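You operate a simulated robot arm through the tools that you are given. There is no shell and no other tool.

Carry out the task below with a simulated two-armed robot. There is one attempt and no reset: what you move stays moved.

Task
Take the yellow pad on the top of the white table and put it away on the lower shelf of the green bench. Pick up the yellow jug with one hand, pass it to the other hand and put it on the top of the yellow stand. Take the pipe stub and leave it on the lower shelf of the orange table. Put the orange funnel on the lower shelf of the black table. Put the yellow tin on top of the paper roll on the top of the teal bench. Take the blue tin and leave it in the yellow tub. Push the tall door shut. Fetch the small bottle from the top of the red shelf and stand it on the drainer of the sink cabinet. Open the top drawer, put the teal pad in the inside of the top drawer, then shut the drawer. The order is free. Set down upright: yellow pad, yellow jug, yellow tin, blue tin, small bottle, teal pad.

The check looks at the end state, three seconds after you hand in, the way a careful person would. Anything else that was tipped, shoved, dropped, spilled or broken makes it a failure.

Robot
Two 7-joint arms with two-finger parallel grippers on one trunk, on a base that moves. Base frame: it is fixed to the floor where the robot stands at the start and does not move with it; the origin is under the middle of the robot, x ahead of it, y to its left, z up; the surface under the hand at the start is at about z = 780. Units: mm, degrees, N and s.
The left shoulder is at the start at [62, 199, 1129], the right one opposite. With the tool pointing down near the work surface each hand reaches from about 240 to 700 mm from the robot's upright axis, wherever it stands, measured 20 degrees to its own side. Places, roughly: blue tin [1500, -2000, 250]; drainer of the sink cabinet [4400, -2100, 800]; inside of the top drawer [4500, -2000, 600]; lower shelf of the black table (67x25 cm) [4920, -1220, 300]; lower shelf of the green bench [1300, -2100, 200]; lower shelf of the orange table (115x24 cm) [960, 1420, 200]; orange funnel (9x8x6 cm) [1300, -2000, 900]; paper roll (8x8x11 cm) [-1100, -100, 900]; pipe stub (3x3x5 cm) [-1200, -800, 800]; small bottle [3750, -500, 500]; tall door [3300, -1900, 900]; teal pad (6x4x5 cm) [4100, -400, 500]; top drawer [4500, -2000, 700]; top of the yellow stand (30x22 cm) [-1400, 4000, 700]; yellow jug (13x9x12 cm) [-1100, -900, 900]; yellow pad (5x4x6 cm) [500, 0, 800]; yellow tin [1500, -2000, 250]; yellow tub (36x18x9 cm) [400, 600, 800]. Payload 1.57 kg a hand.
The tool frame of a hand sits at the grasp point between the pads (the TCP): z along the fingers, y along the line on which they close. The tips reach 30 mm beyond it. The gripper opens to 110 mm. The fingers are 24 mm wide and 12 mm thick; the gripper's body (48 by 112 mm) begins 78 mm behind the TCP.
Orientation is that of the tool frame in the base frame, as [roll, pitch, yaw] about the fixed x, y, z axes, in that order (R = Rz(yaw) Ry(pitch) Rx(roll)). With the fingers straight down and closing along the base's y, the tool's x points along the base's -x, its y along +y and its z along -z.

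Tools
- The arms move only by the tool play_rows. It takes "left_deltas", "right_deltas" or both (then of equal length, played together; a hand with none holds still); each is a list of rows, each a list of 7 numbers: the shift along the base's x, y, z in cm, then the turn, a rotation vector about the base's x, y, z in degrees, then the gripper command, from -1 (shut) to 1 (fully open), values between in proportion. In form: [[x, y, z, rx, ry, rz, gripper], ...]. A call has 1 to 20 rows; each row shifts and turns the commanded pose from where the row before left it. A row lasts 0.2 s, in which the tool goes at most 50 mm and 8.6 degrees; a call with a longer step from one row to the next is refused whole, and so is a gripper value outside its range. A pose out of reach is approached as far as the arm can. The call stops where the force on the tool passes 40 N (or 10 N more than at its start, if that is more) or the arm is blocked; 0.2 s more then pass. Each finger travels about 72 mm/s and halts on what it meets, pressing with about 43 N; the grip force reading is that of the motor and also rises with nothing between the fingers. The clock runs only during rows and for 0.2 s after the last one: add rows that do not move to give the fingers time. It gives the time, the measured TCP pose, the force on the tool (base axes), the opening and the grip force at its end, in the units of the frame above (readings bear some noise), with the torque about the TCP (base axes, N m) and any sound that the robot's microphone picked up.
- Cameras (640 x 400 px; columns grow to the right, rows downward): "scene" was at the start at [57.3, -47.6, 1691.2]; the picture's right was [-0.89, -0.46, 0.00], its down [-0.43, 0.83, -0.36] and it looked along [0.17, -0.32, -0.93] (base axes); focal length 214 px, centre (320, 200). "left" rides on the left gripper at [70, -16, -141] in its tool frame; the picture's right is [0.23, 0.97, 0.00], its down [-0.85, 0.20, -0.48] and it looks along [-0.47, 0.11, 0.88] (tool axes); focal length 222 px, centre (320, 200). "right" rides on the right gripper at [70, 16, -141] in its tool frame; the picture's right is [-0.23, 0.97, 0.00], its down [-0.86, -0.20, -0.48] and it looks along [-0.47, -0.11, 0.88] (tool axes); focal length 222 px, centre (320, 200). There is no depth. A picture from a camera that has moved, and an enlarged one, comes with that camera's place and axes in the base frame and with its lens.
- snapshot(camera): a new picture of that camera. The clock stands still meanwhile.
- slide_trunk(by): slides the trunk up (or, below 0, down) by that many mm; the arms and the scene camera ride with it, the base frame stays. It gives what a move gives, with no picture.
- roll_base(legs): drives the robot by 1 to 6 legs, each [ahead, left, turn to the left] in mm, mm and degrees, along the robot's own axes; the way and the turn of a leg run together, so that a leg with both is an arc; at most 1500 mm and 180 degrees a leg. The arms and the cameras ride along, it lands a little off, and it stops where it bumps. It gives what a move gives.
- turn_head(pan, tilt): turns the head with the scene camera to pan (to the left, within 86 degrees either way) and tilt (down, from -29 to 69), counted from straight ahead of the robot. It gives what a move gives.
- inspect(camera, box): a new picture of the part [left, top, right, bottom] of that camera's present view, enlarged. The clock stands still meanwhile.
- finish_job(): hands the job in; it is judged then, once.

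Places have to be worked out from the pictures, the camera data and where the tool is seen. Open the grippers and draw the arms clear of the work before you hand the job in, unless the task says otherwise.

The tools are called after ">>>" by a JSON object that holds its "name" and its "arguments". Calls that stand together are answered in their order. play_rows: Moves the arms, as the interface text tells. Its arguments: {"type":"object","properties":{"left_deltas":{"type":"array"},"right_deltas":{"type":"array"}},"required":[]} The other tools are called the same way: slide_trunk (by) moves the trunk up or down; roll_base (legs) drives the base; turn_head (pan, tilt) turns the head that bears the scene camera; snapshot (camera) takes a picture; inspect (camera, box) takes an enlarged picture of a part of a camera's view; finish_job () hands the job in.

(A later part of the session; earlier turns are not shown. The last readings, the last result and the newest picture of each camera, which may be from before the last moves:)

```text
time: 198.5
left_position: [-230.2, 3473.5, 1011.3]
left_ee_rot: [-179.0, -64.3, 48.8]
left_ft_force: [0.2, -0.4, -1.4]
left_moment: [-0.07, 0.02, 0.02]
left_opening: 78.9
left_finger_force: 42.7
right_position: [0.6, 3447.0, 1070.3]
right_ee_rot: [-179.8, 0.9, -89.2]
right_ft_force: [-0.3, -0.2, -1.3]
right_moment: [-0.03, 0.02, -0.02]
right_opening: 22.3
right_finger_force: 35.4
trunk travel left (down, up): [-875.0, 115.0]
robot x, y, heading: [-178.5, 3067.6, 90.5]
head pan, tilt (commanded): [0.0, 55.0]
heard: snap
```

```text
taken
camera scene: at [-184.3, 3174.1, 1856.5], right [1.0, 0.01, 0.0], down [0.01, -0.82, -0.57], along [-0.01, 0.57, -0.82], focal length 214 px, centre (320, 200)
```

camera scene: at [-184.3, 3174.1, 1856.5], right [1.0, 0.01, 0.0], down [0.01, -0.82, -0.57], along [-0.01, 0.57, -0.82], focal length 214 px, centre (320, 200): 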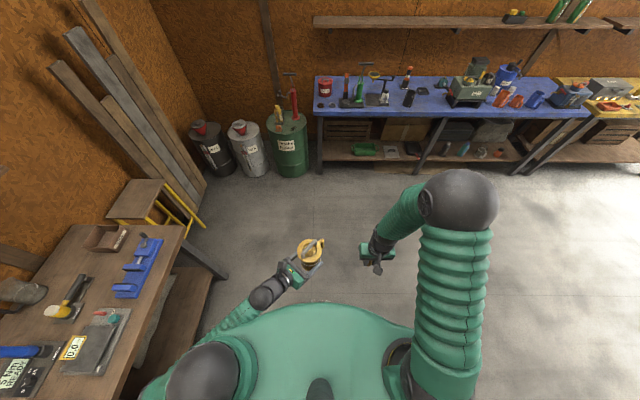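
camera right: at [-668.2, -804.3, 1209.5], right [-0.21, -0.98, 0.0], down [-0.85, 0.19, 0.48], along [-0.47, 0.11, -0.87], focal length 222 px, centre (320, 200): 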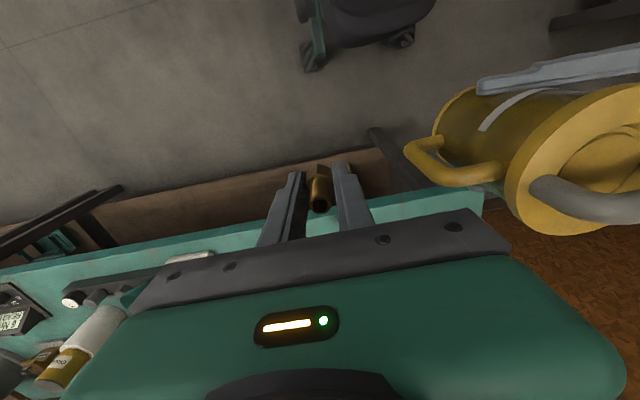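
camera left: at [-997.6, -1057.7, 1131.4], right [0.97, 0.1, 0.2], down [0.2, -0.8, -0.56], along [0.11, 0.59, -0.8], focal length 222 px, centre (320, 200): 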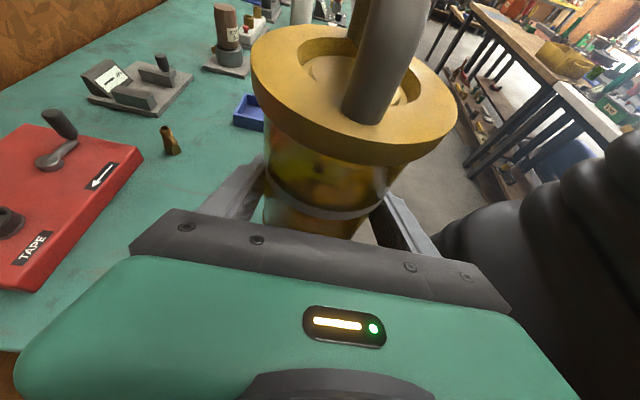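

Snaps were heard again; I check the jug's lid with the left camera.

>>> {"name": "snapshot", "arguments": {"camera": "left"}}

>>> {"name": "inspect", "arguments": {"camera": "scene", "box": [240, 210, 400, 320]}}

```text
taken
camera left: at [-305.0, 3410.5, 1135.4], right [0.81, -0.56, 0.2], down [-0.37, -0.74, -0.56], along [0.46, 0.38, -0.8], focal length 222 px, centre (320, 200)
```

left: 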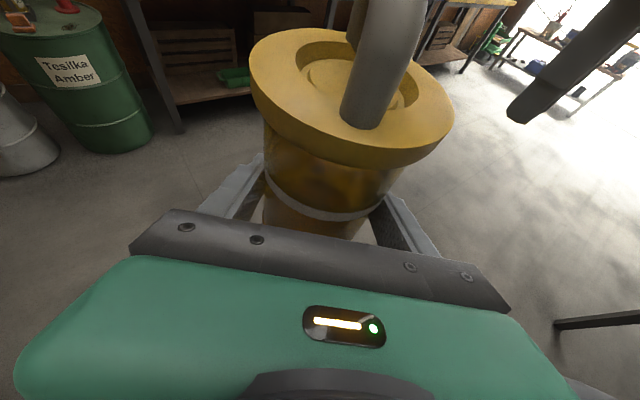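

```text
3.64 times, centred on (320, 265) of scene
camera zoom: at [-184.3, 3174.1, 1856.5], right [1.0, 0.01, 0.0], down [0.01, -0.82, -0.57], along [-0.01, 0.57, -0.82], focal length 780 px, centre (320, -36)
```

zoom: 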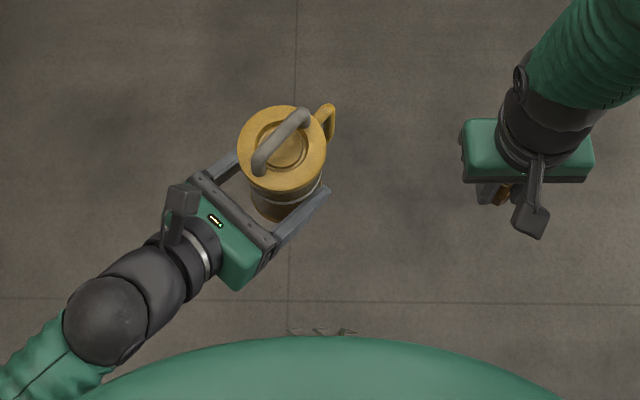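

I zoom on the lid's rim to see whether it still sits flush.

>>> {"name": "inspect", "arguments": {"camera": "left", "box": [230, 10, 470, 230]}}

>>> {"name": "snapshot", "arguments": {"camera": "right"}}

```text
1.82 times, centred on (350, 120) of left
camera zoom: at [-305.0, 3410.5, 1135.4], right [0.81, -0.56, 0.2], down [-0.37, -0.74, -0.56], along [0.46, 0.38, -0.8], focal length 404 px, centre (266, 346)
```

zoom: 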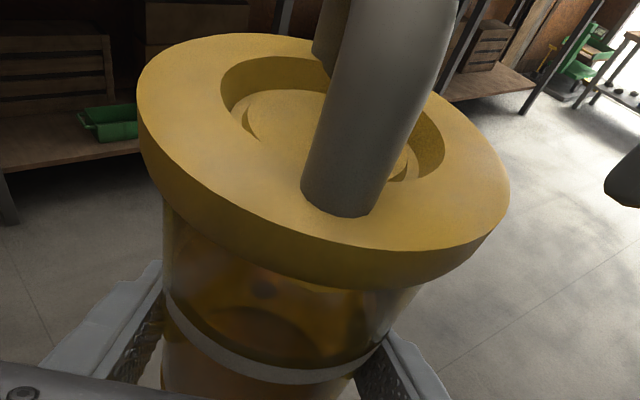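

```text
taken
camera right: at [-14.6, 3374.8, 1212.3], right [-0.98, 0.21, 0.0], down [0.19, 0.85, 0.49], along [0.1, 0.48, -0.87], focal length 222 px, centre (320, 200)
```

right: 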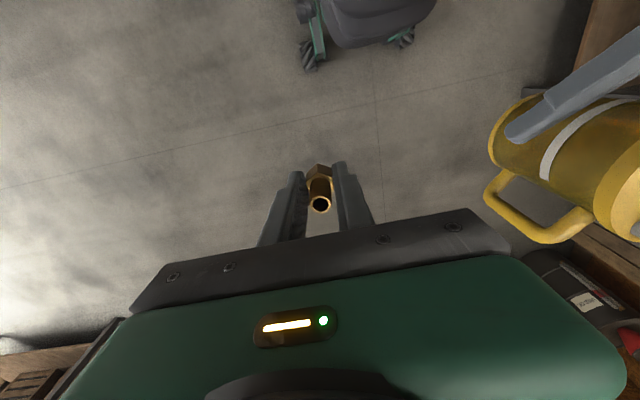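

The lid sits on the jug and nothing seems displaced; I'll move more gently. I drive past the bench end, turn to face the stand, and look again.

>>> {"name": "roll_base", "arguments": {"legs": [[1080, 0, -0.6], [0, 0, 90]]}}

>>> {"name": "turn_head", "arguments": {"pan": 10, "tilt": 40}}

>>> {"name": "snapshot", "arguments": {"camera": "scene"}}

>>> {"name": "snapshot", "arguments": {"camera": "left"}}

```text
time: 207.9
left_position: [-606.9, 4132.8, 1009.2]
left_ee_rot: [-179.1, -64.2, 137.4]
left_ft_force: [-0.4, 0.0, -1.3]
left_moment: [-0.01, -0.03, 0.01]
left_opening: 79.4
left_finger_force: 42.6
right_position: [-574.8, 4364.2, 1071.1]
right_ee_rot: [-179.7, 0.9, -0.5]
right_ft_force: [0.3, -0.7, -0.4]
right_moment: [0.03, -0.02, 0.01]
right_opening: 22.4
right_finger_force: 35.4
trunk travel left (down, up): [-875.0, 115.0]
robot x, y, heading: [-201.8, 4175.0, 179.4]
head pan, tilt (commanded): [0.0, 55.0]
```

```text
time: 208.7
left_position: [-606.4, 4132.5, 1012.2]
left_ee_rot: [-178.9, -64.2, 137.4]
left_ft_force: [0.0, 0.6, -1.6]
left_moment: [0.01, -0.04, 0.0]
left_opening: 79.3
left_finger_force: 43.1
right_position: [-573.9, 4363.7, 1071.1]
right_ee_rot: [-179.8, 0.9, -0.6]
right_ft_force: [0.5, -0.2, -0.6]
right_moment: [0.0, 0.04, -0.01]
right_opening: 22.5
right_finger_force: 35.4
trunk travel left (down, up): [-875.0, 115.0]
robot x, y, heading: [-202.3, 4171.1, 179.3]
head pan, tilt (commanded): [10.0, 40.0]
```

```text
taken
camera scene: at [-319.1, 4158.3, 1877.1], right [-0.16, 0.99, 0.0], down [0.64, 0.1, -0.76], along [-0.75, -0.12, -0.64], focal length 214 px, centre (320, 200)
```

scene: 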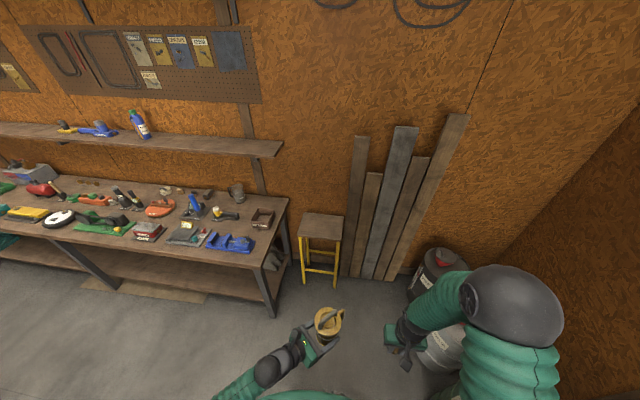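

```text
taken
camera left: at [-543.8, 4057.3, 1135.4], right [0.58, 0.79, 0.2], down [0.73, -0.39, -0.56], along [-0.37, 0.47, -0.8], focal length 222 px, centre (320, 200)
```

left: 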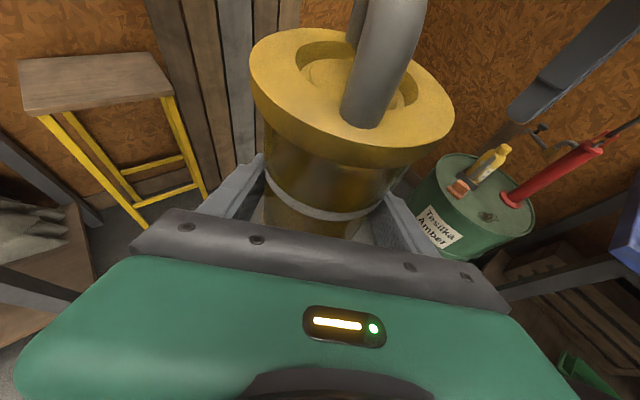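

I have a clear view: the stand's top is about x -1498..-1278, y 3845..4148, z≈683. Before closing in I check where my left elbow is, since the bench end is close by.

>>> {"name": "turn_head", "arguments": {"pan": 60, "tilt": 60}}

>>> {"name": "snapshot", "arguments": {"camera": "scene"}}

```text
time: 209.9
left_position: [-606.4, 4132.5, 1011.8]
left_ee_rot: [-179.0, -64.2, 137.4]
left_ft_force: [-0.8, -0.7, 0.0]
left_moment: [0.0, -0.02, -0.01]
left_opening: 79.0
left_finger_force: 43.1
right_position: [-573.7, 4364.2, 1069.8]
right_ee_rot: [-179.8, 0.8, -0.7]
right_ft_force: [0.4, 0.2, -0.9]
right_moment: [0.01, 0.0, -0.02]
right_opening: 22.3
right_finger_force: 34.9
trunk travel left (down, up): [-875.0, 115.0]
robot x, y, heading: [-199.1, 4175.3, 179.4]
head pan, tilt (commanded): [60.0, 60.0]
```

```text
taken
camera scene: at [-269.3, 4114.7, 1850.4], right [-0.86, 0.51, 0.0], down [0.44, 0.74, -0.5], along [-0.25, -0.43, -0.87], focal length 214 px, centre (320, 200)
```

scene: 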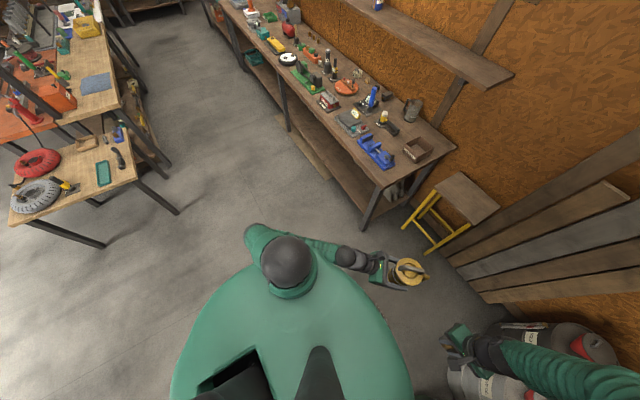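

The elbow is about 450 mm to my left, so I keep farther from the bench end: I lower the trunk in the open, then approach the stand along y≈4230.

>>> {"name": "slide_trunk", "arguments": {"by": -210}}

>>> {"name": "roll_base", "arguments": {"legs": [[600, -60, 0.6]]}}

>>> {"name": "turn_head", "arguments": {"pan": 30, "tilt": 55}}

>>> {"name": "snapshot", "arguments": {"camera": "scene"}}

>>> {"name": "snapshot", "arguments": {"camera": "left"}}

```text
time: 212.1
left_position: [-606.0, 4133.0, 800.9]
left_ee_rot: [-178.9, -64.4, 137.4]
left_ft_force: [-1.1, -0.4, -1.5]
left_moment: [0.03, -0.02, 0.04]
left_opening: 79.1
left_finger_force: 42.9
right_position: [-573.8, 4364.8, 861.3]
right_ee_rot: [-179.8, 0.9, -0.6]
right_ft_force: [-0.3, 0.5, -0.1]
right_moment: [-0.01, 0.0, 0.0]
right_opening: 22.2
right_finger_force: 34.9
trunk travel left (down, up): [-665.0, 325.0]
robot x, y, heading: [-204.0, 4172.1, 179.4]
head pan, tilt (commanded): [60.0, 60.0]
```

```text
time: 215.4
left_position: [-1185.0, 4189.2, 801.4]
left_ee_rot: [-179.0, -64.3, 138.5]
left_ft_force: [-0.1, 0.2, -0.5]
left_moment: [-0.02, -0.04, -0.01]
left_opening: 79.1
left_finger_force: 43.4
right_position: [-1157.5, 4419.8, 861.6]
right_ee_rot: [-179.8, 0.9, 0.7]
right_ft_force: [0.5, 0.6, -1.2]
right_moment: [0.02, -0.03, 0.04]
right_opening: 22.3
right_finger_force: 35.3
trunk travel left (down, up): [-665.0, 325.0]
robot x, y, heading: [-783.7, 4237.5, -179.7]
head pan, tilt (commanded): [60.0, 60.0]
```

```text
time: 216.4
left_position: [-1185.0, 4187.6, 801.8]
left_ee_rot: [-178.9, -64.2, 138.5]
left_ft_force: [-0.2, -0.2, -1.0]
left_moment: [-0.03, -0.04, 0.01]
left_opening: 78.9
left_finger_force: 42.9
right_position: [-1156.4, 4419.3, 860.5]
right_ee_rot: [-179.7, 0.8, 0.6]
right_ft_force: [0.2, -0.2, -1.3]
right_moment: [0.01, 0.02, 0.03]
right_opening: 22.1
right_finger_force: 35.1
trunk travel left (down, up): [-665.0, 325.0]
robot x, y, heading: [-785.4, 4236.2, -179.8]
head pan, tilt (commanded): [30.0, 55.0]
```

```text
taken
camera scene: at [-876.3, 4198.1, 1646.5], right [-0.51, 0.86, 0.0], down [0.71, 0.42, -0.57], along [-0.49, -0.29, -0.82], focal length 214 px, centre (320, 200)
```

scene: 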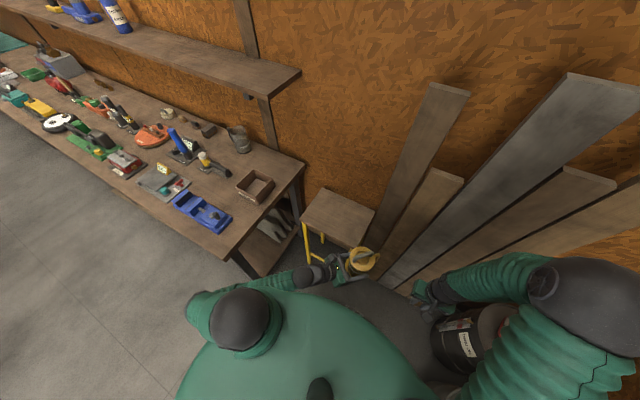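

```text
taken
camera left: at [-1120.4, 4113.8, 925.5], right [0.56, 0.8, 0.2], down [0.74, -0.37, -0.56], along [-0.38, 0.46, -0.8], focal length 222 px, centre (320, 200)
```

left: 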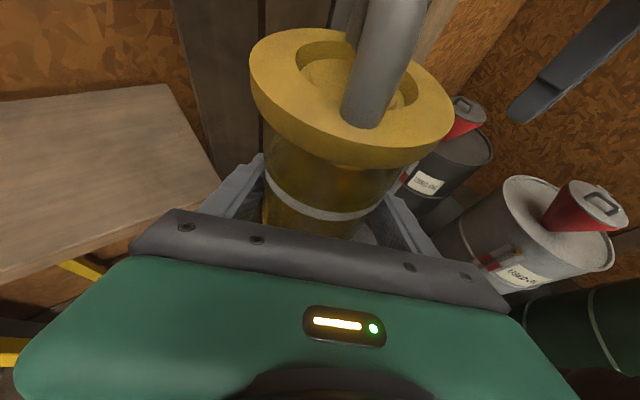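

The stand's centre comes out near (-1400, 3995). I creep 60 mm closer and then carry the jug over the stand gently.

>>> {"name": "roll_base", "arguments": {"legs": [[60, 0, 0]]}}

>>> {"name": "play_rows", "arguments": {"left_deltas": [[0, 0, 0, 0, 0, 0, -1], [-1.2, -1.8, 0, 0, 0, 0, -1], [-1.5, -2.2, 0, 0, 0, 0, -1], [-1.5, -2.2, 0, 0, 0, 0, -1], [-1.5, -2.2, 0, 0, 0, 0, -1], [-1.5, -2.2, 0, 0, 0, 0, -1], [-1.5, -2.2, 0, 0, 0, 0, -1], [-1.5, -2.2, 0, 0, 0, 0, -1], [-1.5, -2.2, 0, 0, 0, 0, -1], [-1.2, -1.8, 0, 0, 0, 0, -1], [0, 0, 0, 0, 0, 0, -1]]}}

>>> {"name": "snapshot", "arguments": {"camera": "scene"}}

>>> {"name": "snapshot", "arguments": {"camera": "left"}}

```text
time: 217.3
left_position: [-1243.4, 4188.6, 802.3]
left_ee_rot: [-178.7, -64.3, 138.2]
left_ft_force: [-0.1, 0.2, -2.2]
left_moment: [0.0, 0.0, 0.01]
left_opening: 78.9
left_finger_force: 42.8
right_position: [-1213.8, 4420.0, 862.1]
right_ee_rot: [-179.8, 1.0, 0.5]
right_ft_force: [0.5, 0.0, -1.1]
right_moment: [0.01, 0.01, 0.0]
right_opening: 22.3
right_finger_force: 34.9
trunk travel left (down, up): [-665.0, 325.0]
robot x, y, heading: [-842.3, 4232.8, -179.5]
head pan, tilt (commanded): [30.0, 55.0]
```

```text
time: 219.8
left_position: [-1371.4, 4000.5, 800.3]
left_ee_rot: [-179.1, -64.4, 138.4]
left_ft_force: [0.5, -0.1, -0.8]
left_moment: [-0.03, -0.02, 0.0]
left_opening: 78.9
left_finger_force: 43.4
right_position: [-1215.9, 4419.3, 862.0]
right_ee_rot: [-179.9, 0.9, 0.4]
right_ft_force: [-0.2, -1.1, -1.2]
right_moment: [-0.02, -0.03, -0.02]
right_opening: 22.3
right_finger_force: 34.8
trunk travel left (down, up): [-665.0, 325.0]
robot x, y, heading: [-840.9, 4238.1, -179.7]
head pan, tilt (commanded): [30.0, 55.0]
```

```text
taken
camera scene: at [-936.8, 4196.6, 1646.4], right [-0.5, 0.86, 0.0], down [0.71, 0.41, -0.57], along [-0.49, -0.29, -0.82], focal length 214 px, centre (320, 200)
```

scene: 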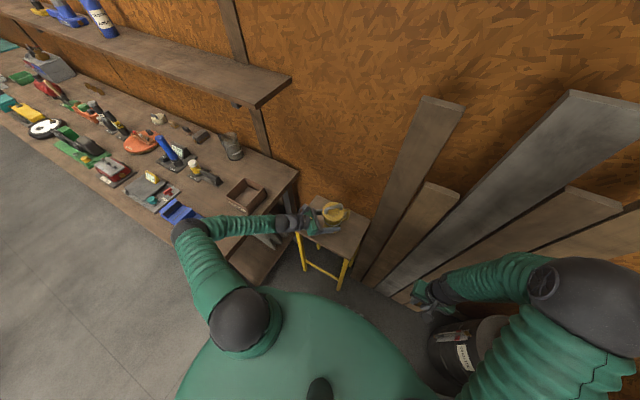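

```text
taken
camera left: at [-1307.5, 3925.4, 924.6], right [0.56, 0.8, 0.2], down [0.74, -0.38, -0.56], along [-0.38, 0.46, -0.8], focal length 222 px, centre (320, 200)
```

left: 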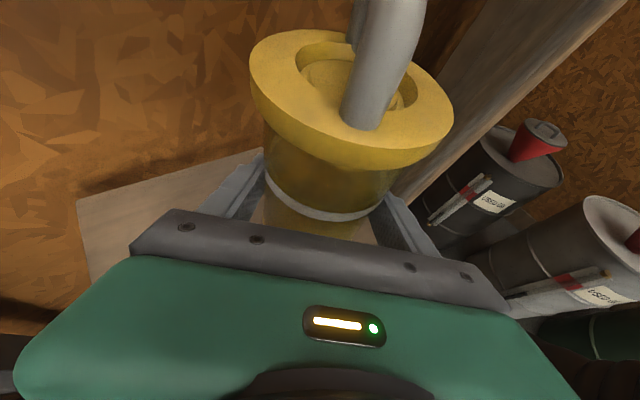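

The jug is over the stand. The forearm passes near the bench's end, so I zoom in to judge that clearance and the jug's placement.

>>> {"name": "inspect", "arguments": {"camera": "scene", "box": [150, 160, 400, 300]}}

>>> {"name": "inspect", "arguments": {"camera": "left", "box": [60, 120, 460, 260]}}

```text
2.56 times, centred on (275, 230) of scene
camera zoom: at [-936.8, 4196.6, 1646.4], right [-0.5, 0.86, 0.0], down [0.71, 0.41, -0.57], along [-0.49, -0.29, -0.82], focal length 549 px, centre (435, 123)
```

zoom: 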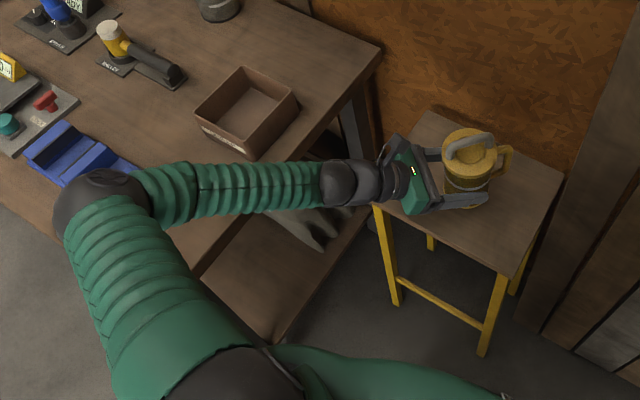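

```text
1.60 times, centred on (260, 190) of left
camera zoom: at [-1307.5, 3925.4, 924.6], right [0.56, 0.8, 0.2], down [0.74, -0.38, -0.56], along [-0.38, 0.46, -0.8], focal length 355 px, centre (416, 216)
```

zoom: 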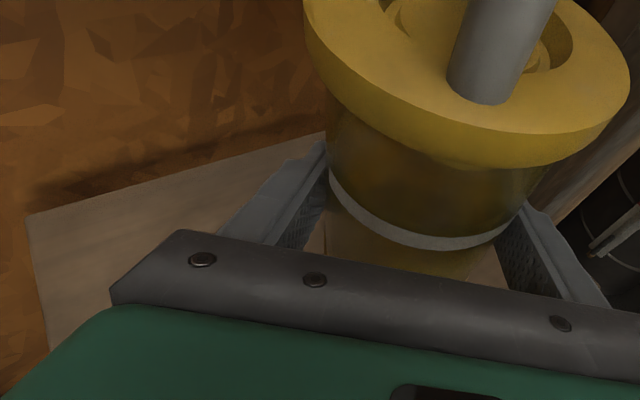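

The jug hangs over the middle of the stand and the forearm is well above the bench corner. I lower gently toward contact (expected near TCP z≈736).

>>> {"name": "play_rows", "arguments": {"left_deltas": [[-0.5, -0.3, -1, 0, 0, 0, -1], [-0.5, -0.3, -1, 0, 0, 0, -1], [0, 0, -1, 0, 0, 0, -1], [0, 0, -1, 0, 0, 0, -1], [0, 0, -1, 0, 0, 0, -1], [0, 0, 0, 0, 0, 0, -1]]}}

>>> {"name": "inspect", "arguments": {"camera": "scene", "box": [150, 160, 400, 300]}}

```text
time: 221.2
left_position: [-1383.3, 3992.5, 749.9]
left_ee_rot: [-179.1, -64.3, 138.4]
left_ft_force: [0.2, 1.0, -1.2]
left_moment: [-0.03, -0.03, 0.0]
left_opening: 79.1
left_finger_force: 42.7
right_position: [-1215.4, 4420.1, 861.0]
right_ee_rot: [-179.9, 0.9, 0.5]
right_ft_force: [0.1, 0.4, -0.6]
right_moment: [-0.01, -0.01, -0.02]
right_opening: 22.5
right_finger_force: 34.8
trunk travel left (down, up): [-665.0, 325.0]
robot x, y, heading: [-840.3, 4234.8, -179.7]
head pan, tilt (commanded): [30.0, 55.0]
```

```text
2.56 times, centred on (275, 230) of scene
camera zoom: at [-936.9, 4196.7, 1646.4], right [-0.5, 0.86, 0.0], down [0.71, 0.41, -0.57], along [-0.49, -0.29, -0.82], focal length 549 px, centre (435, 123)
```

zoom: 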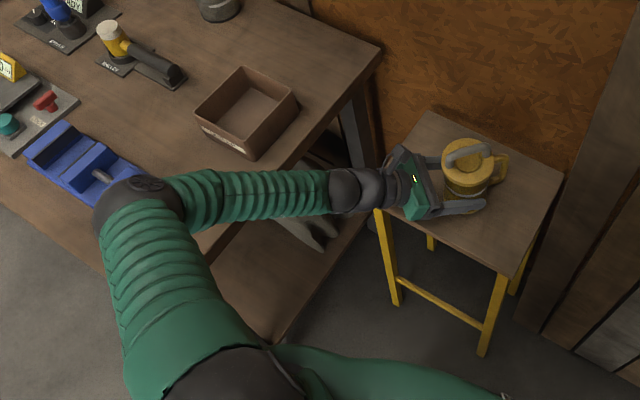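

Still clear. I continue lowering in small steps, watching for contact.

>>> {"name": "play_rows", "arguments": {"left_deltas": [[0, 0, -0.4, 0, 0, 0, -1], [0, 0, -0.4, 0, 0, 0, -1], [0, 0, 0, 0, 0, 0, -1]]}}

>>> {"name": "play_rows", "arguments": {"left_deltas": [[0, 0, -0.3, 0, 0, 0, -1], [0, 0, 0, 0, 0, 0, -1]]}}

>>> {"name": "play_rows", "arguments": {"left_deltas": [[0, 0, -0.3, 0, 0, 0, -1], [0, 0, 0, 0, 0, 0, -1]]}}

```text
time: 221.9
left_position: [-1383.7, 3992.3, 747.4]
left_ee_rot: [-178.4, -64.6, 137.9]
left_ft_force: [-8.0, -4.0, 35.6]
left_moment: [0.04, -0.72, -0.07]
left_opening: 79.2
left_finger_force: 42.6
right_position: [-1214.2, 4421.7, 863.3]
right_ee_rot: [-180.0, 0.9, 0.5]
right_ft_force: [1.0, 0.5, -0.3]
right_moment: [0.05, 0.02, 0.0]
right_opening: 22.4
right_finger_force: 34.8
trunk travel left (down, up): [-665.0, 325.0]
robot x, y, heading: [-838.5, 4238.0, -179.6]
head pan, tilt (commanded): [30.0, 55.0]
```

```text
time: 222.6
left_position: [-1384.1, 3993.1, 745.9]
left_ee_rot: [-178.4, -64.9, 137.9]
left_ft_force: [-7.1, -9.1, 38.9]
left_moment: [0.25, -0.14, 0.1]
left_opening: 79.2
left_finger_force: 43.1
right_position: [-1213.5, 4421.4, 862.0]
right_ee_rot: [-179.8, 1.2, 0.5]
right_ft_force: [0.4, 0.3, -0.7]
right_moment: [-0.02, -0.02, -0.01]
right_opening: 22.2
right_finger_force: 34.7
trunk travel left (down, up): [-665.0, 325.0]
robot x, y, heading: [-842.0, 4238.8, -179.6]
head pan, tilt (commanded): [30.0, 55.0]
```

```text
time: 223.2
left_position: [-1383.2, 3995.6, 742.0]
left_ee_rot: [-178.5, -64.9, 137.7]
left_ft_force: [-3.4, -6.0, 39.6]
left_moment: [0.4, -0.2, 0.04]
left_opening: 79.5
left_finger_force: 43.3
right_position: [-1213.8, 4421.2, 863.3]
right_ee_rot: [-179.8, 1.0, 0.5]
right_ft_force: [0.1, 0.6, -0.5]
right_moment: [-0.02, 0.0, 0.01]
right_opening: 22.1
right_finger_force: 35.2
trunk travel left (down, up): [-665.0, 325.0]
robot x, y, heading: [-838.5, 4236.4, -179.7]
head pan, tilt (commanded): [30.0, 55.0]
```

Contact near z≈747 (39 N now). I ease off 4 mm and check that the jug stands level.

>>> {"name": "play_rows", "arguments": {"left_deltas": [[0, 0, 0.3, 0, 0, 0, -1], [0, 0, 0.2, 0, 0, 0, -1], [0, 0, 0, 0, 0, 0, -1]]}}

>>> {"name": "snapshot", "arguments": {"camera": "left"}}

>>> {"name": "inspect", "arguments": {"camera": "scene", "box": [280, 180, 380, 260]}}

```text
time: 223.9
left_position: [-1382.7, 3995.8, 743.4]
left_ee_rot: [-179.0, -64.1, 138.3]
left_ft_force: [-2.4, 5.2, 13.7]
left_moment: [0.68, 0.58, -0.02]
left_opening: 79.1
left_finger_force: 43.2
right_position: [-1215.6, 4422.1, 861.8]
right_ee_rot: [-179.9, 0.9, 0.4]
right_ft_force: [0.2, 0.0, -0.7]
right_moment: [0.0, -0.01, 0.0]
right_opening: 22.2
right_finger_force: 34.7
trunk travel left (down, up): [-665.0, 325.0]
robot x, y, heading: [-841.7, 4232.5, -179.7]
head pan, tilt (commanded): [30.0, 55.0]
```

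```text
taken
camera left: at [-1318.9, 3920.7, 867.1], right [0.56, 0.8, 0.2], down [0.74, -0.38, -0.56], along [-0.38, 0.46, -0.8], focal length 222 px, centre (320, 200)
```

left: 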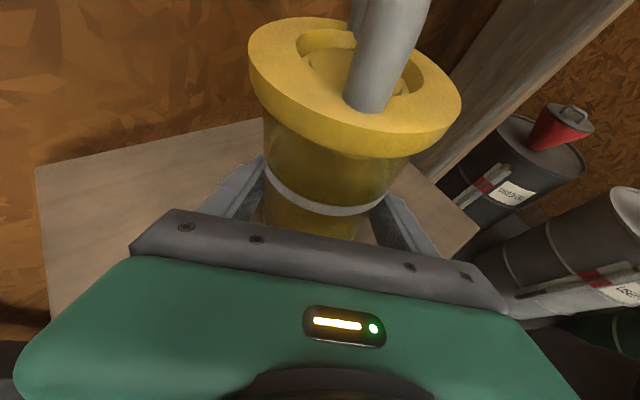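

```text
5.00 times, centred on (330, 220) of scene
camera zoom: at [-934.9, 4199.7, 1646.5], right [-0.5, 0.86, 0.0], down [0.71, 0.41, -0.57], along [-0.49, -0.29, -0.82], focal length 1072 px, centre (270, 100)
```

zoom: 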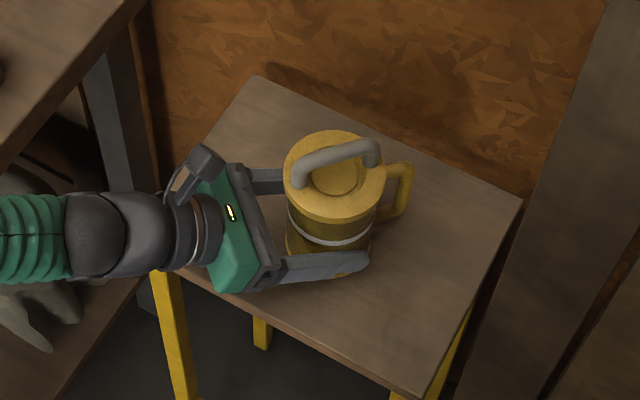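

The jug rests on the stand and looks upright. I relieve the rest of the load before opening.

>>> {"name": "play_rows", "arguments": {"left_deltas": [[0, 0, 0.2, 0, 0, 0, -1], [0, 0, 0, 0, 0, 0, -1]]}}

>>> {"name": "play_rows", "arguments": {"left_deltas": [[0, 0, 0.1, 0, 0, 0, -1], [0, 0, 0, 0, 0, 0, -1]]}}

```text
time: 224.6
left_position: [-1383.0, 3991.8, 741.9]
left_ee_rot: [-179.1, -64.1, 138.3]
left_ft_force: [1.9, 1.2, 2.2]
left_moment: [0.18, 0.06, -0.07]
left_opening: 78.9
left_finger_force: 43.0
right_position: [-1214.9, 4420.0, 862.0]
right_ee_rot: [-179.8, 0.9, 0.5]
right_ft_force: [-0.1, 0.0, -0.2]
right_moment: [-0.01, -0.01, -0.04]
right_opening: 22.1
right_finger_force: 34.7
trunk travel left (down, up): [-665.0, 325.0]
robot x, y, heading: [-838.9, 4232.8, -179.8]
head pan, tilt (commanded): [30.0, 55.0]
```

```text
time: 225.2
left_position: [-1382.6, 3991.8, 744.2]
left_ee_rot: [-179.2, -64.1, 138.3]
left_ft_force: [-0.1, 0.1, -0.8]
left_moment: [0.0, -0.03, 0.05]
left_opening: 78.8
left_finger_force: 42.6
right_position: [-1216.3, 4419.9, 860.2]
right_ee_rot: [-179.7, 1.0, 0.5]
right_ft_force: [0.4, 0.7, -0.2]
right_moment: [-0.01, 0.02, 0.0]
right_opening: 22.0
right_finger_force: 34.5
trunk travel left (down, up): [-665.0, 325.0]
robot x, y, heading: [-837.5, 4237.2, -179.7]
head pan, tilt (commanded): [30.0, 55.0]
```

The load is now just off; I lower a hair to touch and open the fingers slowly.

>>> {"name": "play_rows", "arguments": {"left_deltas": [[0, 0, -0.15, 0, 0, 0, -1], [0, 0, 0, 0, 0, 0, -1], [0, 0, 0, 0, 0, 0, 0.55], [0, 0, 0, 0, 0, 0, 0.7], [0, 0, 0, 0, 0, 0, 0.9], [0, 0, 0, 0, 0, 0, 1]]}}

>>> {"name": "snapshot", "arguments": {"camera": "left"}}

>>> {"name": "inspect", "arguments": {"camera": "scene", "box": [280, 180, 380, 260]}}

```text
time: 226.6
left_position: [-1382.7, 3993.5, 743.0]
left_ee_rot: [-179.1, -64.2, 138.3]
left_ft_force: [-0.6, 0.0, 0.2]
left_moment: [0.02, -0.02, 0.0]
left_opening: 110.1
left_finger_force: 0.0
right_position: [-1215.7, 4420.0, 861.8]
right_ee_rot: [-179.8, 0.8, 0.5]
right_ft_force: [-0.5, 0.5, -1.0]
right_moment: [0.02, -0.02, 0.0]
right_opening: 22.2
right_finger_force: 34.8
trunk travel left (down, up): [-665.0, 325.0]
robot x, y, heading: [-844.0, 4234.4, -179.8]
head pan, tilt (commanded): [30.0, 55.0]
```

```text
taken
camera left: at [-1318.4, 3918.3, 866.7], right [0.56, 0.8, 0.2], down [0.74, -0.38, -0.56], along [-0.38, 0.46, -0.8], focal length 222 px, centre (320, 200)
```

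left: 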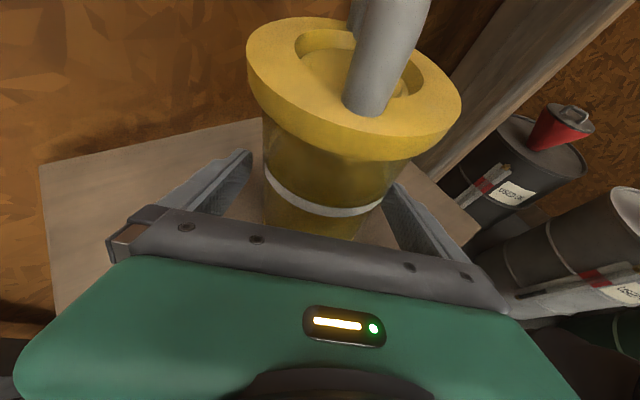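

```text
5.00 times, centred on (330, 220) of scene
camera zoom: at [-936.9, 4196.8, 1646.4], right [-0.5, 0.86, 0.0], down [0.71, 0.41, -0.57], along [-0.49, -0.29, -0.82], focal length 1072 px, centre (270, 100)
```

zoom: 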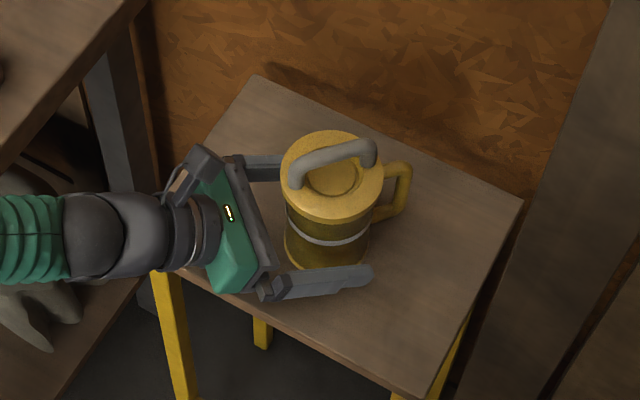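

The jug stands freely on the stand. I withdraw the left hand straight back along its axis, then up.

>>> {"name": "play_rows", "arguments": {"left_deltas": [[2.35, -2.1, 1.5, 0, 0, 0, 1], [2.35, -2.1, 1.5, 0, 0, 0, 1], [2.35, -2.1, 1.5, 0, 0, 0, 1], [2.35, -1, 2, 0, 0, 0, 1], [3, 1, 3, 0, 0, 0, 1], [3, 1, 3, 0, 0, 0, 1], [3, 2, 2, 0, 0, 0, 1]]}}

>>> {"name": "inspect", "arguments": {"camera": "scene", "box": [240, 160, 400, 280]}}

>>> {"name": "snapshot", "arguments": {"camera": "left"}}

```text
time: 228.2
left_position: [-1198.0, 3960.1, 889.8]
left_ee_rot: [-178.8, -64.2, 138.3]
left_ft_force: [-0.4, 0.0, 0.1]
left_moment: [-0.03, -0.01, 0.01]
left_opening: 110.3
left_finger_force: 0.1
right_position: [-1214.7, 4421.5, 861.6]
right_ee_rot: [-179.8, 1.0, 0.4]
right_ft_force: [0.0, -0.4, -0.6]
right_moment: [-0.01, 0.01, 0.01]
right_opening: 22.0
right_finger_force: 35.1
trunk travel left (down, up): [-665.0, 325.0]
robot x, y, heading: [-839.7, 4233.2, -179.4]
head pan, tilt (commanded): [30.0, 55.0]
```

```text
3.33 times, centred on (320, 220) of scene
camera zoom: at [-933.8, 4198.1, 1646.6], right [-0.5, 0.86, 0.0], down [0.71, 0.41, -0.57], along [-0.5, -0.29, -0.82], focal length 715 px, centre (320, 133)
```

zoom: 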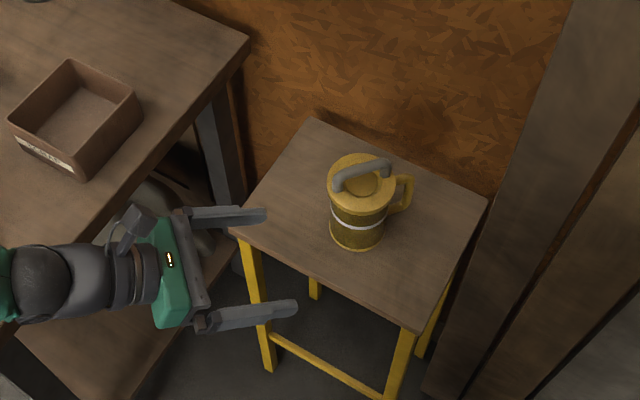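

```text
taken
camera left: at [-1134.3, 3885.6, 1013.6], right [0.56, 0.8, 0.2], down [0.74, -0.38, -0.56], along [-0.38, 0.46, -0.8], focal length 222 px, centre (320, 200)
```

left: 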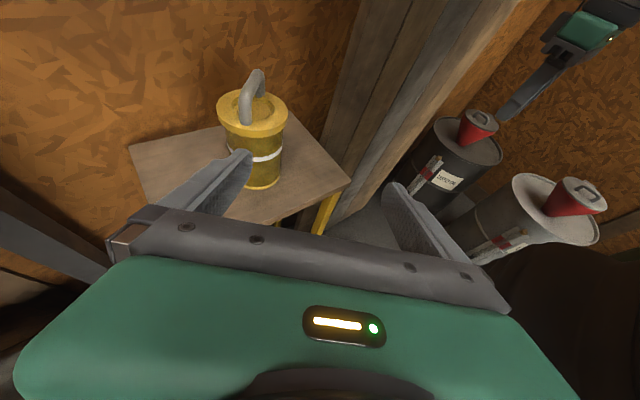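

The jug is upright on the stand with its lid on. I back out into the open and bring the left hand back to its normal tool-down pose.

>>> {"name": "roll_base", "arguments": {"legs": [[-650, 0, 0]]}}

>>> {"name": "play_rows", "arguments": {"left_deltas": [[0, 0, 1, -5.34, -6, 0, 1], [0, 0, 1, -5.34, -6, 0, 1], [0, 0, 1, -5.34, -6, 0, 1], [0, 0, 1, -5.34, -6, 0, 1], [0, 0, 1, -5.34, -6, 0, 1], [0, 0, 1, -5.34, -6, 0, 1], [0, 0, 1, -5.34, -6, 0, 1], [0, 0, 1, -5.34, -6, 0, 1], [0, 0, 1, 0, 0, -8.2, 1], [0, 0, 1, 0, 0, -8.2, 1], [0, 0, 1, 0, 0, -8.2, 1], [0, 0, 1, 0, 0, -8.2, 1], [0, 0, 1, 0, 0, -8.2, 1], [0, 0, 1, 0, 0, -8.2, 1], [0, 0, 1, 0, 0, -8.2, 1], [0, 0, 1, 0, 0, -8.2, 1]]}}

>>> {"name": "play_rows", "arguments": {"left_deltas": [[0, 0, 0, 0, 0, -8.2, 1], [0, 0, 0, 0, 0, -8.2, 1], [0, 0, 0, 0, 0, -8.2, 1], [0, 0, 0, 0, 0, -8.2, 1], [0, 0, 0, 0, 0, -8.2, 1], [0, 0, 0, 0, 0, -8.2, 1], [0, 0, 0, 0, 0, -8.2, 1], [0, 0, 0, 0, 0, -8.2, 1], [0, 0, 0, 0, 0, -7, 1]]}}

>>> {"name": "snapshot", "arguments": {"camera": "scene"}}

```text
time: 231.8
left_position: [-551.9, 3962.1, 888.3]
left_ee_rot: [-179.0, -64.2, 138.0]
left_ft_force: [-0.3, -0.1, -0.7]
left_moment: [0.02, -0.01, 0.02]
left_opening: 110.1
left_finger_force: 0.1
right_position: [-564.1, 4422.4, 861.2]
right_ee_rot: [-179.8, 0.9, -0.1]
right_ft_force: [-0.5, -0.3, -0.5]
right_moment: [0.02, 0.02, 0.01]
right_opening: 22.1
right_finger_force: 34.7
trunk travel left (down, up): [-665.0, 325.0]
robot x, y, heading: [-188.2, 4233.9, 179.7]
head pan, tilt (commanded): [30.0, 55.0]
```

```text
time: 235.2
left_position: [-552.5, 3963.6, 1049.8]
left_ee_rot: [-179.4, 0.0, 72.3]
left_ft_force: [0.8, -1.0, -0.2]
left_moment: [0.01, -0.02, 0.0]
left_opening: 110.0
left_finger_force: 0.0
right_position: [-562.9, 4423.9, 861.8]
right_ee_rot: [-179.9, 0.9, 0.0]
right_ft_force: [0.5, 0.0, -0.8]
right_moment: [0.02, -0.03, 0.03]
right_opening: 22.0
right_finger_force: 35.0
trunk travel left (down, up): [-665.0, 325.0]
robot x, y, heading: [-192.4, 4235.3, 179.7]
head pan, tilt (commanded): [30.0, 55.0]
```

```text
time: 237.2
left_position: [-552.0, 3963.5, 1048.7]
left_ee_rot: [-179.4, -0.1, -0.3]
left_ft_force: [-0.4, 0.3, -0.4]
left_moment: [0.0, 0.01, -0.01]
left_opening: 109.7
left_finger_force: 0.1
right_position: [-563.1, 4424.6, 861.4]
right_ee_rot: [-179.8, 0.8, -0.2]
right_ft_force: [-0.2, -1.1, 0.2]
right_moment: [-0.03, 0.01, -0.05]
right_opening: 21.9
right_finger_force: 34.6
trunk travel left (down, up): [-665.0, 325.0]
robot x, y, heading: [-187.4, 4234.2, 179.8]
head pan, tilt (commanded): [30.0, 55.0]
```

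```text
taken
camera scene: at [-286.4, 4199.4, 1646.4], right [-0.5, 0.87, 0.0], down [0.71, 0.41, -0.57], along [-0.5, -0.28, -0.82], focal length 214 px, centre (320, 200)
```

scene: 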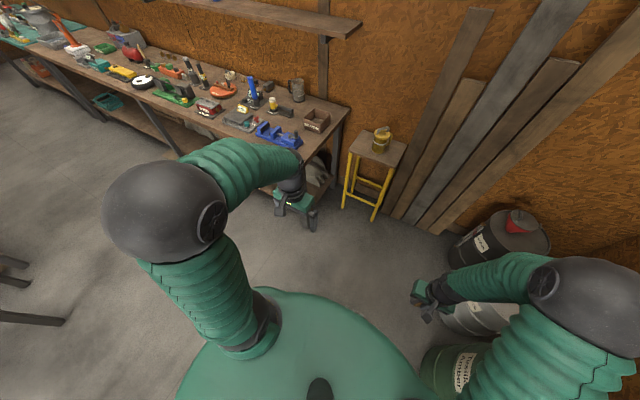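

Next is the orange table. I turn around toward +x in this open area and look for its lower shelf.

>>> {"name": "slide_trunk", "arguments": {"by": 60}}

>>> {"name": "roll_base", "arguments": {"legs": [[300, 0, 0]]}}

```text
time: 238.2
left_position: [-552.0, 3963.6, 1108.0]
left_ee_rot: [-179.4, -0.1, -0.2]
left_ft_force: [0.3, 0.1, -0.2]
left_moment: [0.0, 0.01, -0.03]
left_opening: 109.8
left_finger_force: 0.1
right_position: [-562.9, 4423.5, 920.9]
right_ee_rot: [-179.9, 0.9, -0.1]
right_ft_force: [0.0, 0.0, -0.9]
right_moment: [-0.03, 0.0, 0.0]
right_opening: 22.0
right_finger_force: 34.7
trunk travel left (down, up): [-725.0, 265.0]
robot x, y, heading: [-188.2, 4235.8, 179.8]
head pan, tilt (commanded): [30.0, 55.0]
```

```text
time: 240.2
left_position: [-852.7, 3966.9, 1110.2]
left_ee_rot: [-179.4, 0.1, -0.4]
left_ft_force: [0.1, -1.5, 0.0]
left_moment: [0.01, 0.04, 0.03]
left_opening: 110.0
left_finger_force: 0.1
right_position: [-862.3, 4427.8, 921.9]
right_ee_rot: [-179.7, 1.0, -0.3]
right_ft_force: [-0.5, -0.4, -0.7]
right_moment: [-0.01, 0.02, 0.01]
right_opening: 22.0
right_finger_force: 35.1
trunk travel left (down, up): [-725.0, 265.0]
robot x, y, heading: [-492.4, 4239.2, 179.5]
head pan, tilt (commanded): [30.0, 55.0]
```

I back away again and turn left so the hands sweep over open floor.

>>> {"name": "roll_base", "arguments": {"legs": [[-400, 0, 0], [0, 0, 135]]}}

>>> {"name": "turn_head", "arguments": {"pan": 0, "tilt": 30}}

>>> {"name": "snapshot", "arguments": {"camera": "scene"}}

```text
time: 248.5
left_position: [368.6, 4198.3, 1110.0]
left_ee_rot: [-179.4, -0.1, 138.2]
left_ft_force: [0.2, -0.3, 0.1]
left_moment: [0.01, -0.03, 0.02]
left_opening: 110.4
left_finger_force: 0.1
right_position: [70.6, 3846.5, 920.8]
right_ee_rot: [-179.9, 0.9, 138.3]
right_ft_force: [0.2, 0.3, -0.3]
right_moment: [0.0, 0.03, 0.01]
right_opening: 19.5
right_finger_force: 33.8
trunk travel left (down, up): [-725.0, 265.0]
robot x, y, heading: [-84.8, 4235.6, -42.2]
head pan, tilt (commanded): [30.0, 55.0]
```

```text
time: 249.4
left_position: [368.4, 4199.0, 1110.6]
left_ee_rot: [-179.4, 0.0, 138.2]
left_ft_force: [-0.1, 0.8, 0.3]
left_moment: [-0.01, 0.02, 0.01]
left_opening: 110.3
left_finger_force: 0.0
right_position: [70.7, 3846.3, 922.5]
right_ee_rot: [-179.8, 1.1, 138.2]
right_ft_force: [-0.1, -0.3, 0.0]
right_moment: [0.0, 0.0, -0.03]
right_opening: 19.7
right_finger_force: 33.7
trunk travel left (down, up): [-725.0, 265.0]
robot x, y, heading: [-81.3, 4234.8, -42.0]
head pan, tilt (commanded): [0.0, 30.0]
```

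```text
taken
camera scene: at [9.0, 4152.8, 1742.4], right [-0.67, -0.75, 0.0], down [-0.37, 0.33, -0.86], along [0.64, -0.58, -0.5], focal length 214 px, centre (320, 200)
```

scene: 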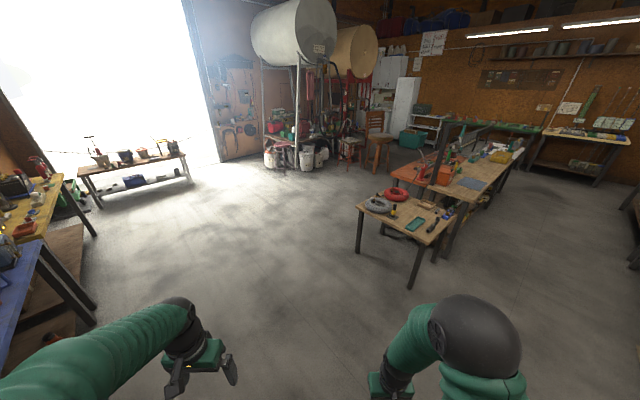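

The right gripper's opening changed from 22 to 19.5 mm, so I check the stub.

>>> {"name": "inspect", "arguments": {"camera": "right", "box": [220, 100, 420, 260]}}

>>> {"name": "inspect", "arguments": {"camera": "scene", "box": [340, 120, 540, 290]}}

```text
2.50 times, centred on (320, 180) of right
camera zoom: at [27.5, 3907.1, 1062.9], right [0.82, 0.58, 0.0], down [0.5, -0.71, 0.49], along [0.29, -0.4, -0.87], focal length 555 px, centre (320, 250)
```

zoom: 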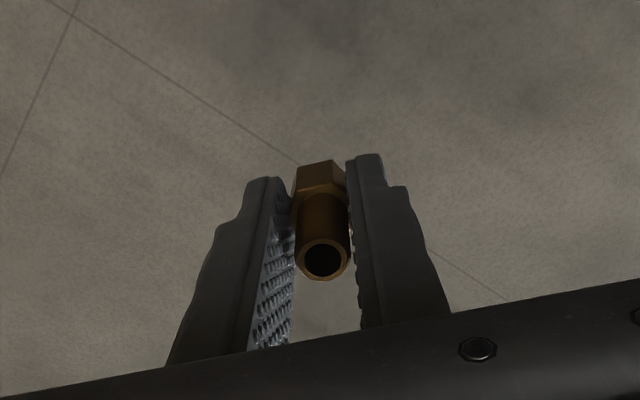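

```text
2.35 times, centred on (440, 205) of scene
camera zoom: at [9.0, 4152.8, 1742.4], right [-0.67, -0.75, 0.0], down [-0.37, 0.33, -0.86], along [0.64, -0.58, -0.5], focal length 505 px, centre (38, 188)
```

zoom: 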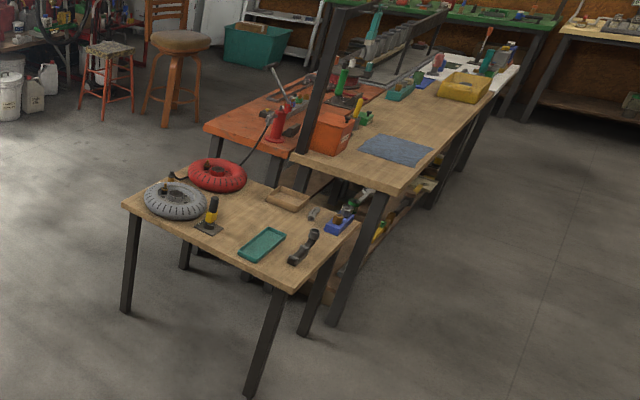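

The stub just settled onto its hex flats and is held well. The orange table lies behind the wooden one, so I drive around by the open floor to its far (+x) side.

>>> {"name": "roll_base", "arguments": {"legs": [[0, 0, 42], [1300, -300, 0], [600, 0, 0], [0, 0, -90], [1300, 0, 0], [1150, 0, 0]]}}

>>> {"name": "turn_head", "arguments": {"pan": -60, "tilt": 35}}

>>> {"name": "snapshot", "arguments": {"camera": "scene"}}

```text
time: 276.6
left_position: [2054.0, 1130.1, 1110.8]
left_ee_rot: [-179.3, 0.0, 87.9]
left_ft_force: [-1.0, 0.7, 1.1]
left_moment: [-0.02, 0.0, 0.0]
left_opening: 110.2
left_finger_force: 0.0
right_position: [1590.2, 1133.8, 923.2]
right_ee_rot: [-179.9, 0.9, 88.1]
right_ft_force: [-0.3, -0.3, -0.3]
right_moment: [0.03, 0.0, -0.03]
right_opening: 19.7
right_finger_force: 33.3
trunk travel left (down, up): [-725.0, 265.0]
robot x, y, heading: [1793.6, 1499.5, -92.2]
head pan, tilt (commanded): [0.0, 30.0]
```

```text
time: 277.9
left_position: [2053.2, 1130.4, 1111.7]
left_ee_rot: [-179.4, 0.1, 88.0]
left_ft_force: [0.1, 0.1, 0.2]
left_moment: [0.02, 0.02, 0.0]
left_opening: 110.1
left_finger_force: 0.1
right_position: [1592.3, 1134.3, 923.1]
right_ee_rot: [-179.9, 1.1, 88.1]
right_ft_force: [-0.3, -0.2, 0.5]
right_moment: [-0.02, 0.01, -0.02]
right_opening: 19.6
right_finger_force: 33.4
trunk travel left (down, up): [-725.0, 265.0]
robot x, y, heading: [1789.7, 1500.9, -92.0]
head pan, tilt (commanded): [-60.0, 35.0]
```

```text
taken
camera scene: at [1712.8, 1424.6, 1734.7], right [-0.47, 0.88, 0.0], down [0.51, 0.27, -0.82], along [-0.72, -0.38, -0.57], focal length 214 px, centre (320, 200)
```

scene: 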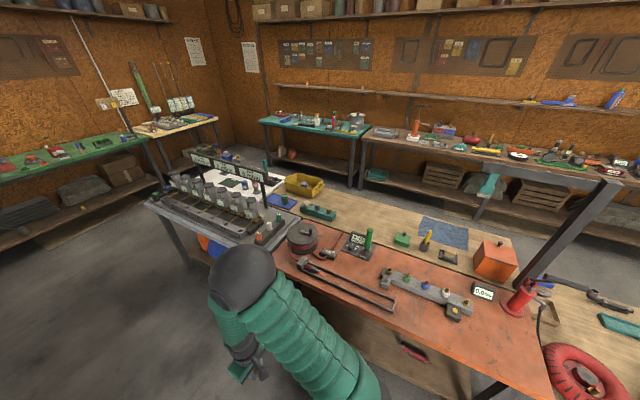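

The orange table is to my right. I turn to face it and look at its lower shelf.

>>> {"name": "roll_base", "arguments": {"legs": [[0, 0, -88]]}}

>>> {"name": "turn_head", "arguments": {"pan": 0, "tilt": 45}}

>>> {"name": "slide_trunk", "arguments": {"by": -300}}

>>> {"name": "snapshot", "arguments": {"camera": "scene"}}

```text
time: 282.1
left_position: [1430.7, 1230.4, 1109.7]
left_ee_rot: [-179.4, 0.1, -0.6]
left_ft_force: [0.6, -0.8, -0.1]
left_moment: [0.01, 0.0, -0.02]
left_opening: 109.9
left_finger_force: 0.1
right_position: [1422.0, 1690.7, 921.4]
right_ee_rot: [-179.8, 1.1, -0.6]
right_ft_force: [-0.8, 0.7, 0.2]
right_moment: [0.0, 0.01, -0.01]
right_opening: 19.7
right_finger_force: 34.1
trunk travel left (down, up): [-725.0, 265.0]
robot x, y, heading: [1793.1, 1501.0, 179.3]
head pan, tilt (commanded): [-60.0, 35.0]
```

```text
time: 283.4
left_position: [1430.5, 1231.1, 1110.2]
left_ee_rot: [-179.3, 0.2, -0.7]
left_ft_force: [0.3, -0.1, -0.8]
left_moment: [0.0, -0.01, 0.0]
left_opening: 109.9
left_finger_force: 0.0
right_position: [1422.8, 1690.6, 923.0]
right_ee_rot: [-179.8, 1.1, -0.6]
right_ft_force: [-0.4, -0.1, -0.6]
right_moment: [-0.01, 0.0, 0.01]
right_opening: 19.6
right_finger_force: 33.0
trunk travel left (down, up): [-725.0, 265.0]
robot x, y, heading: [1789.3, 1498.9, 179.4]
head pan, tilt (commanded): [0.0, 45.0]
```

```text
time: 286.4
left_position: [1431.4, 1229.8, 810.7]
left_ee_rot: [-179.4, 0.1, -0.5]
left_ft_force: [-0.5, -0.6, 0.3]
left_moment: [0.01, 0.04, 0.04]
left_opening: 110.3
left_finger_force: 0.1
right_position: [1423.7, 1691.8, 623.0]
right_ee_rot: [-179.8, 1.2, -0.4]
right_ft_force: [0.2, 0.2, 0.2]
right_moment: [0.0, -0.01, 0.03]
right_opening: 19.4
right_finger_force: 33.3
trunk travel left (down, up): [-425.0, 565.0]
robot x, y, heading: [1790.7, 1497.2, 179.4]
head pan, tilt (commanded): [0.0, 45.0]
```

```text
taken
camera scene: at [1677.7, 1500.1, 1419.9], right [0.01, 1.0, 0.0], down [0.71, -0.01, -0.71], along [-0.71, 0.01, -0.71], focal length 214 px, centre (320, 200)
```

scene: 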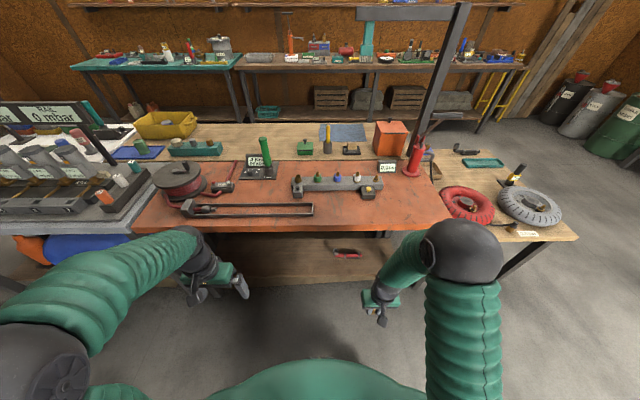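

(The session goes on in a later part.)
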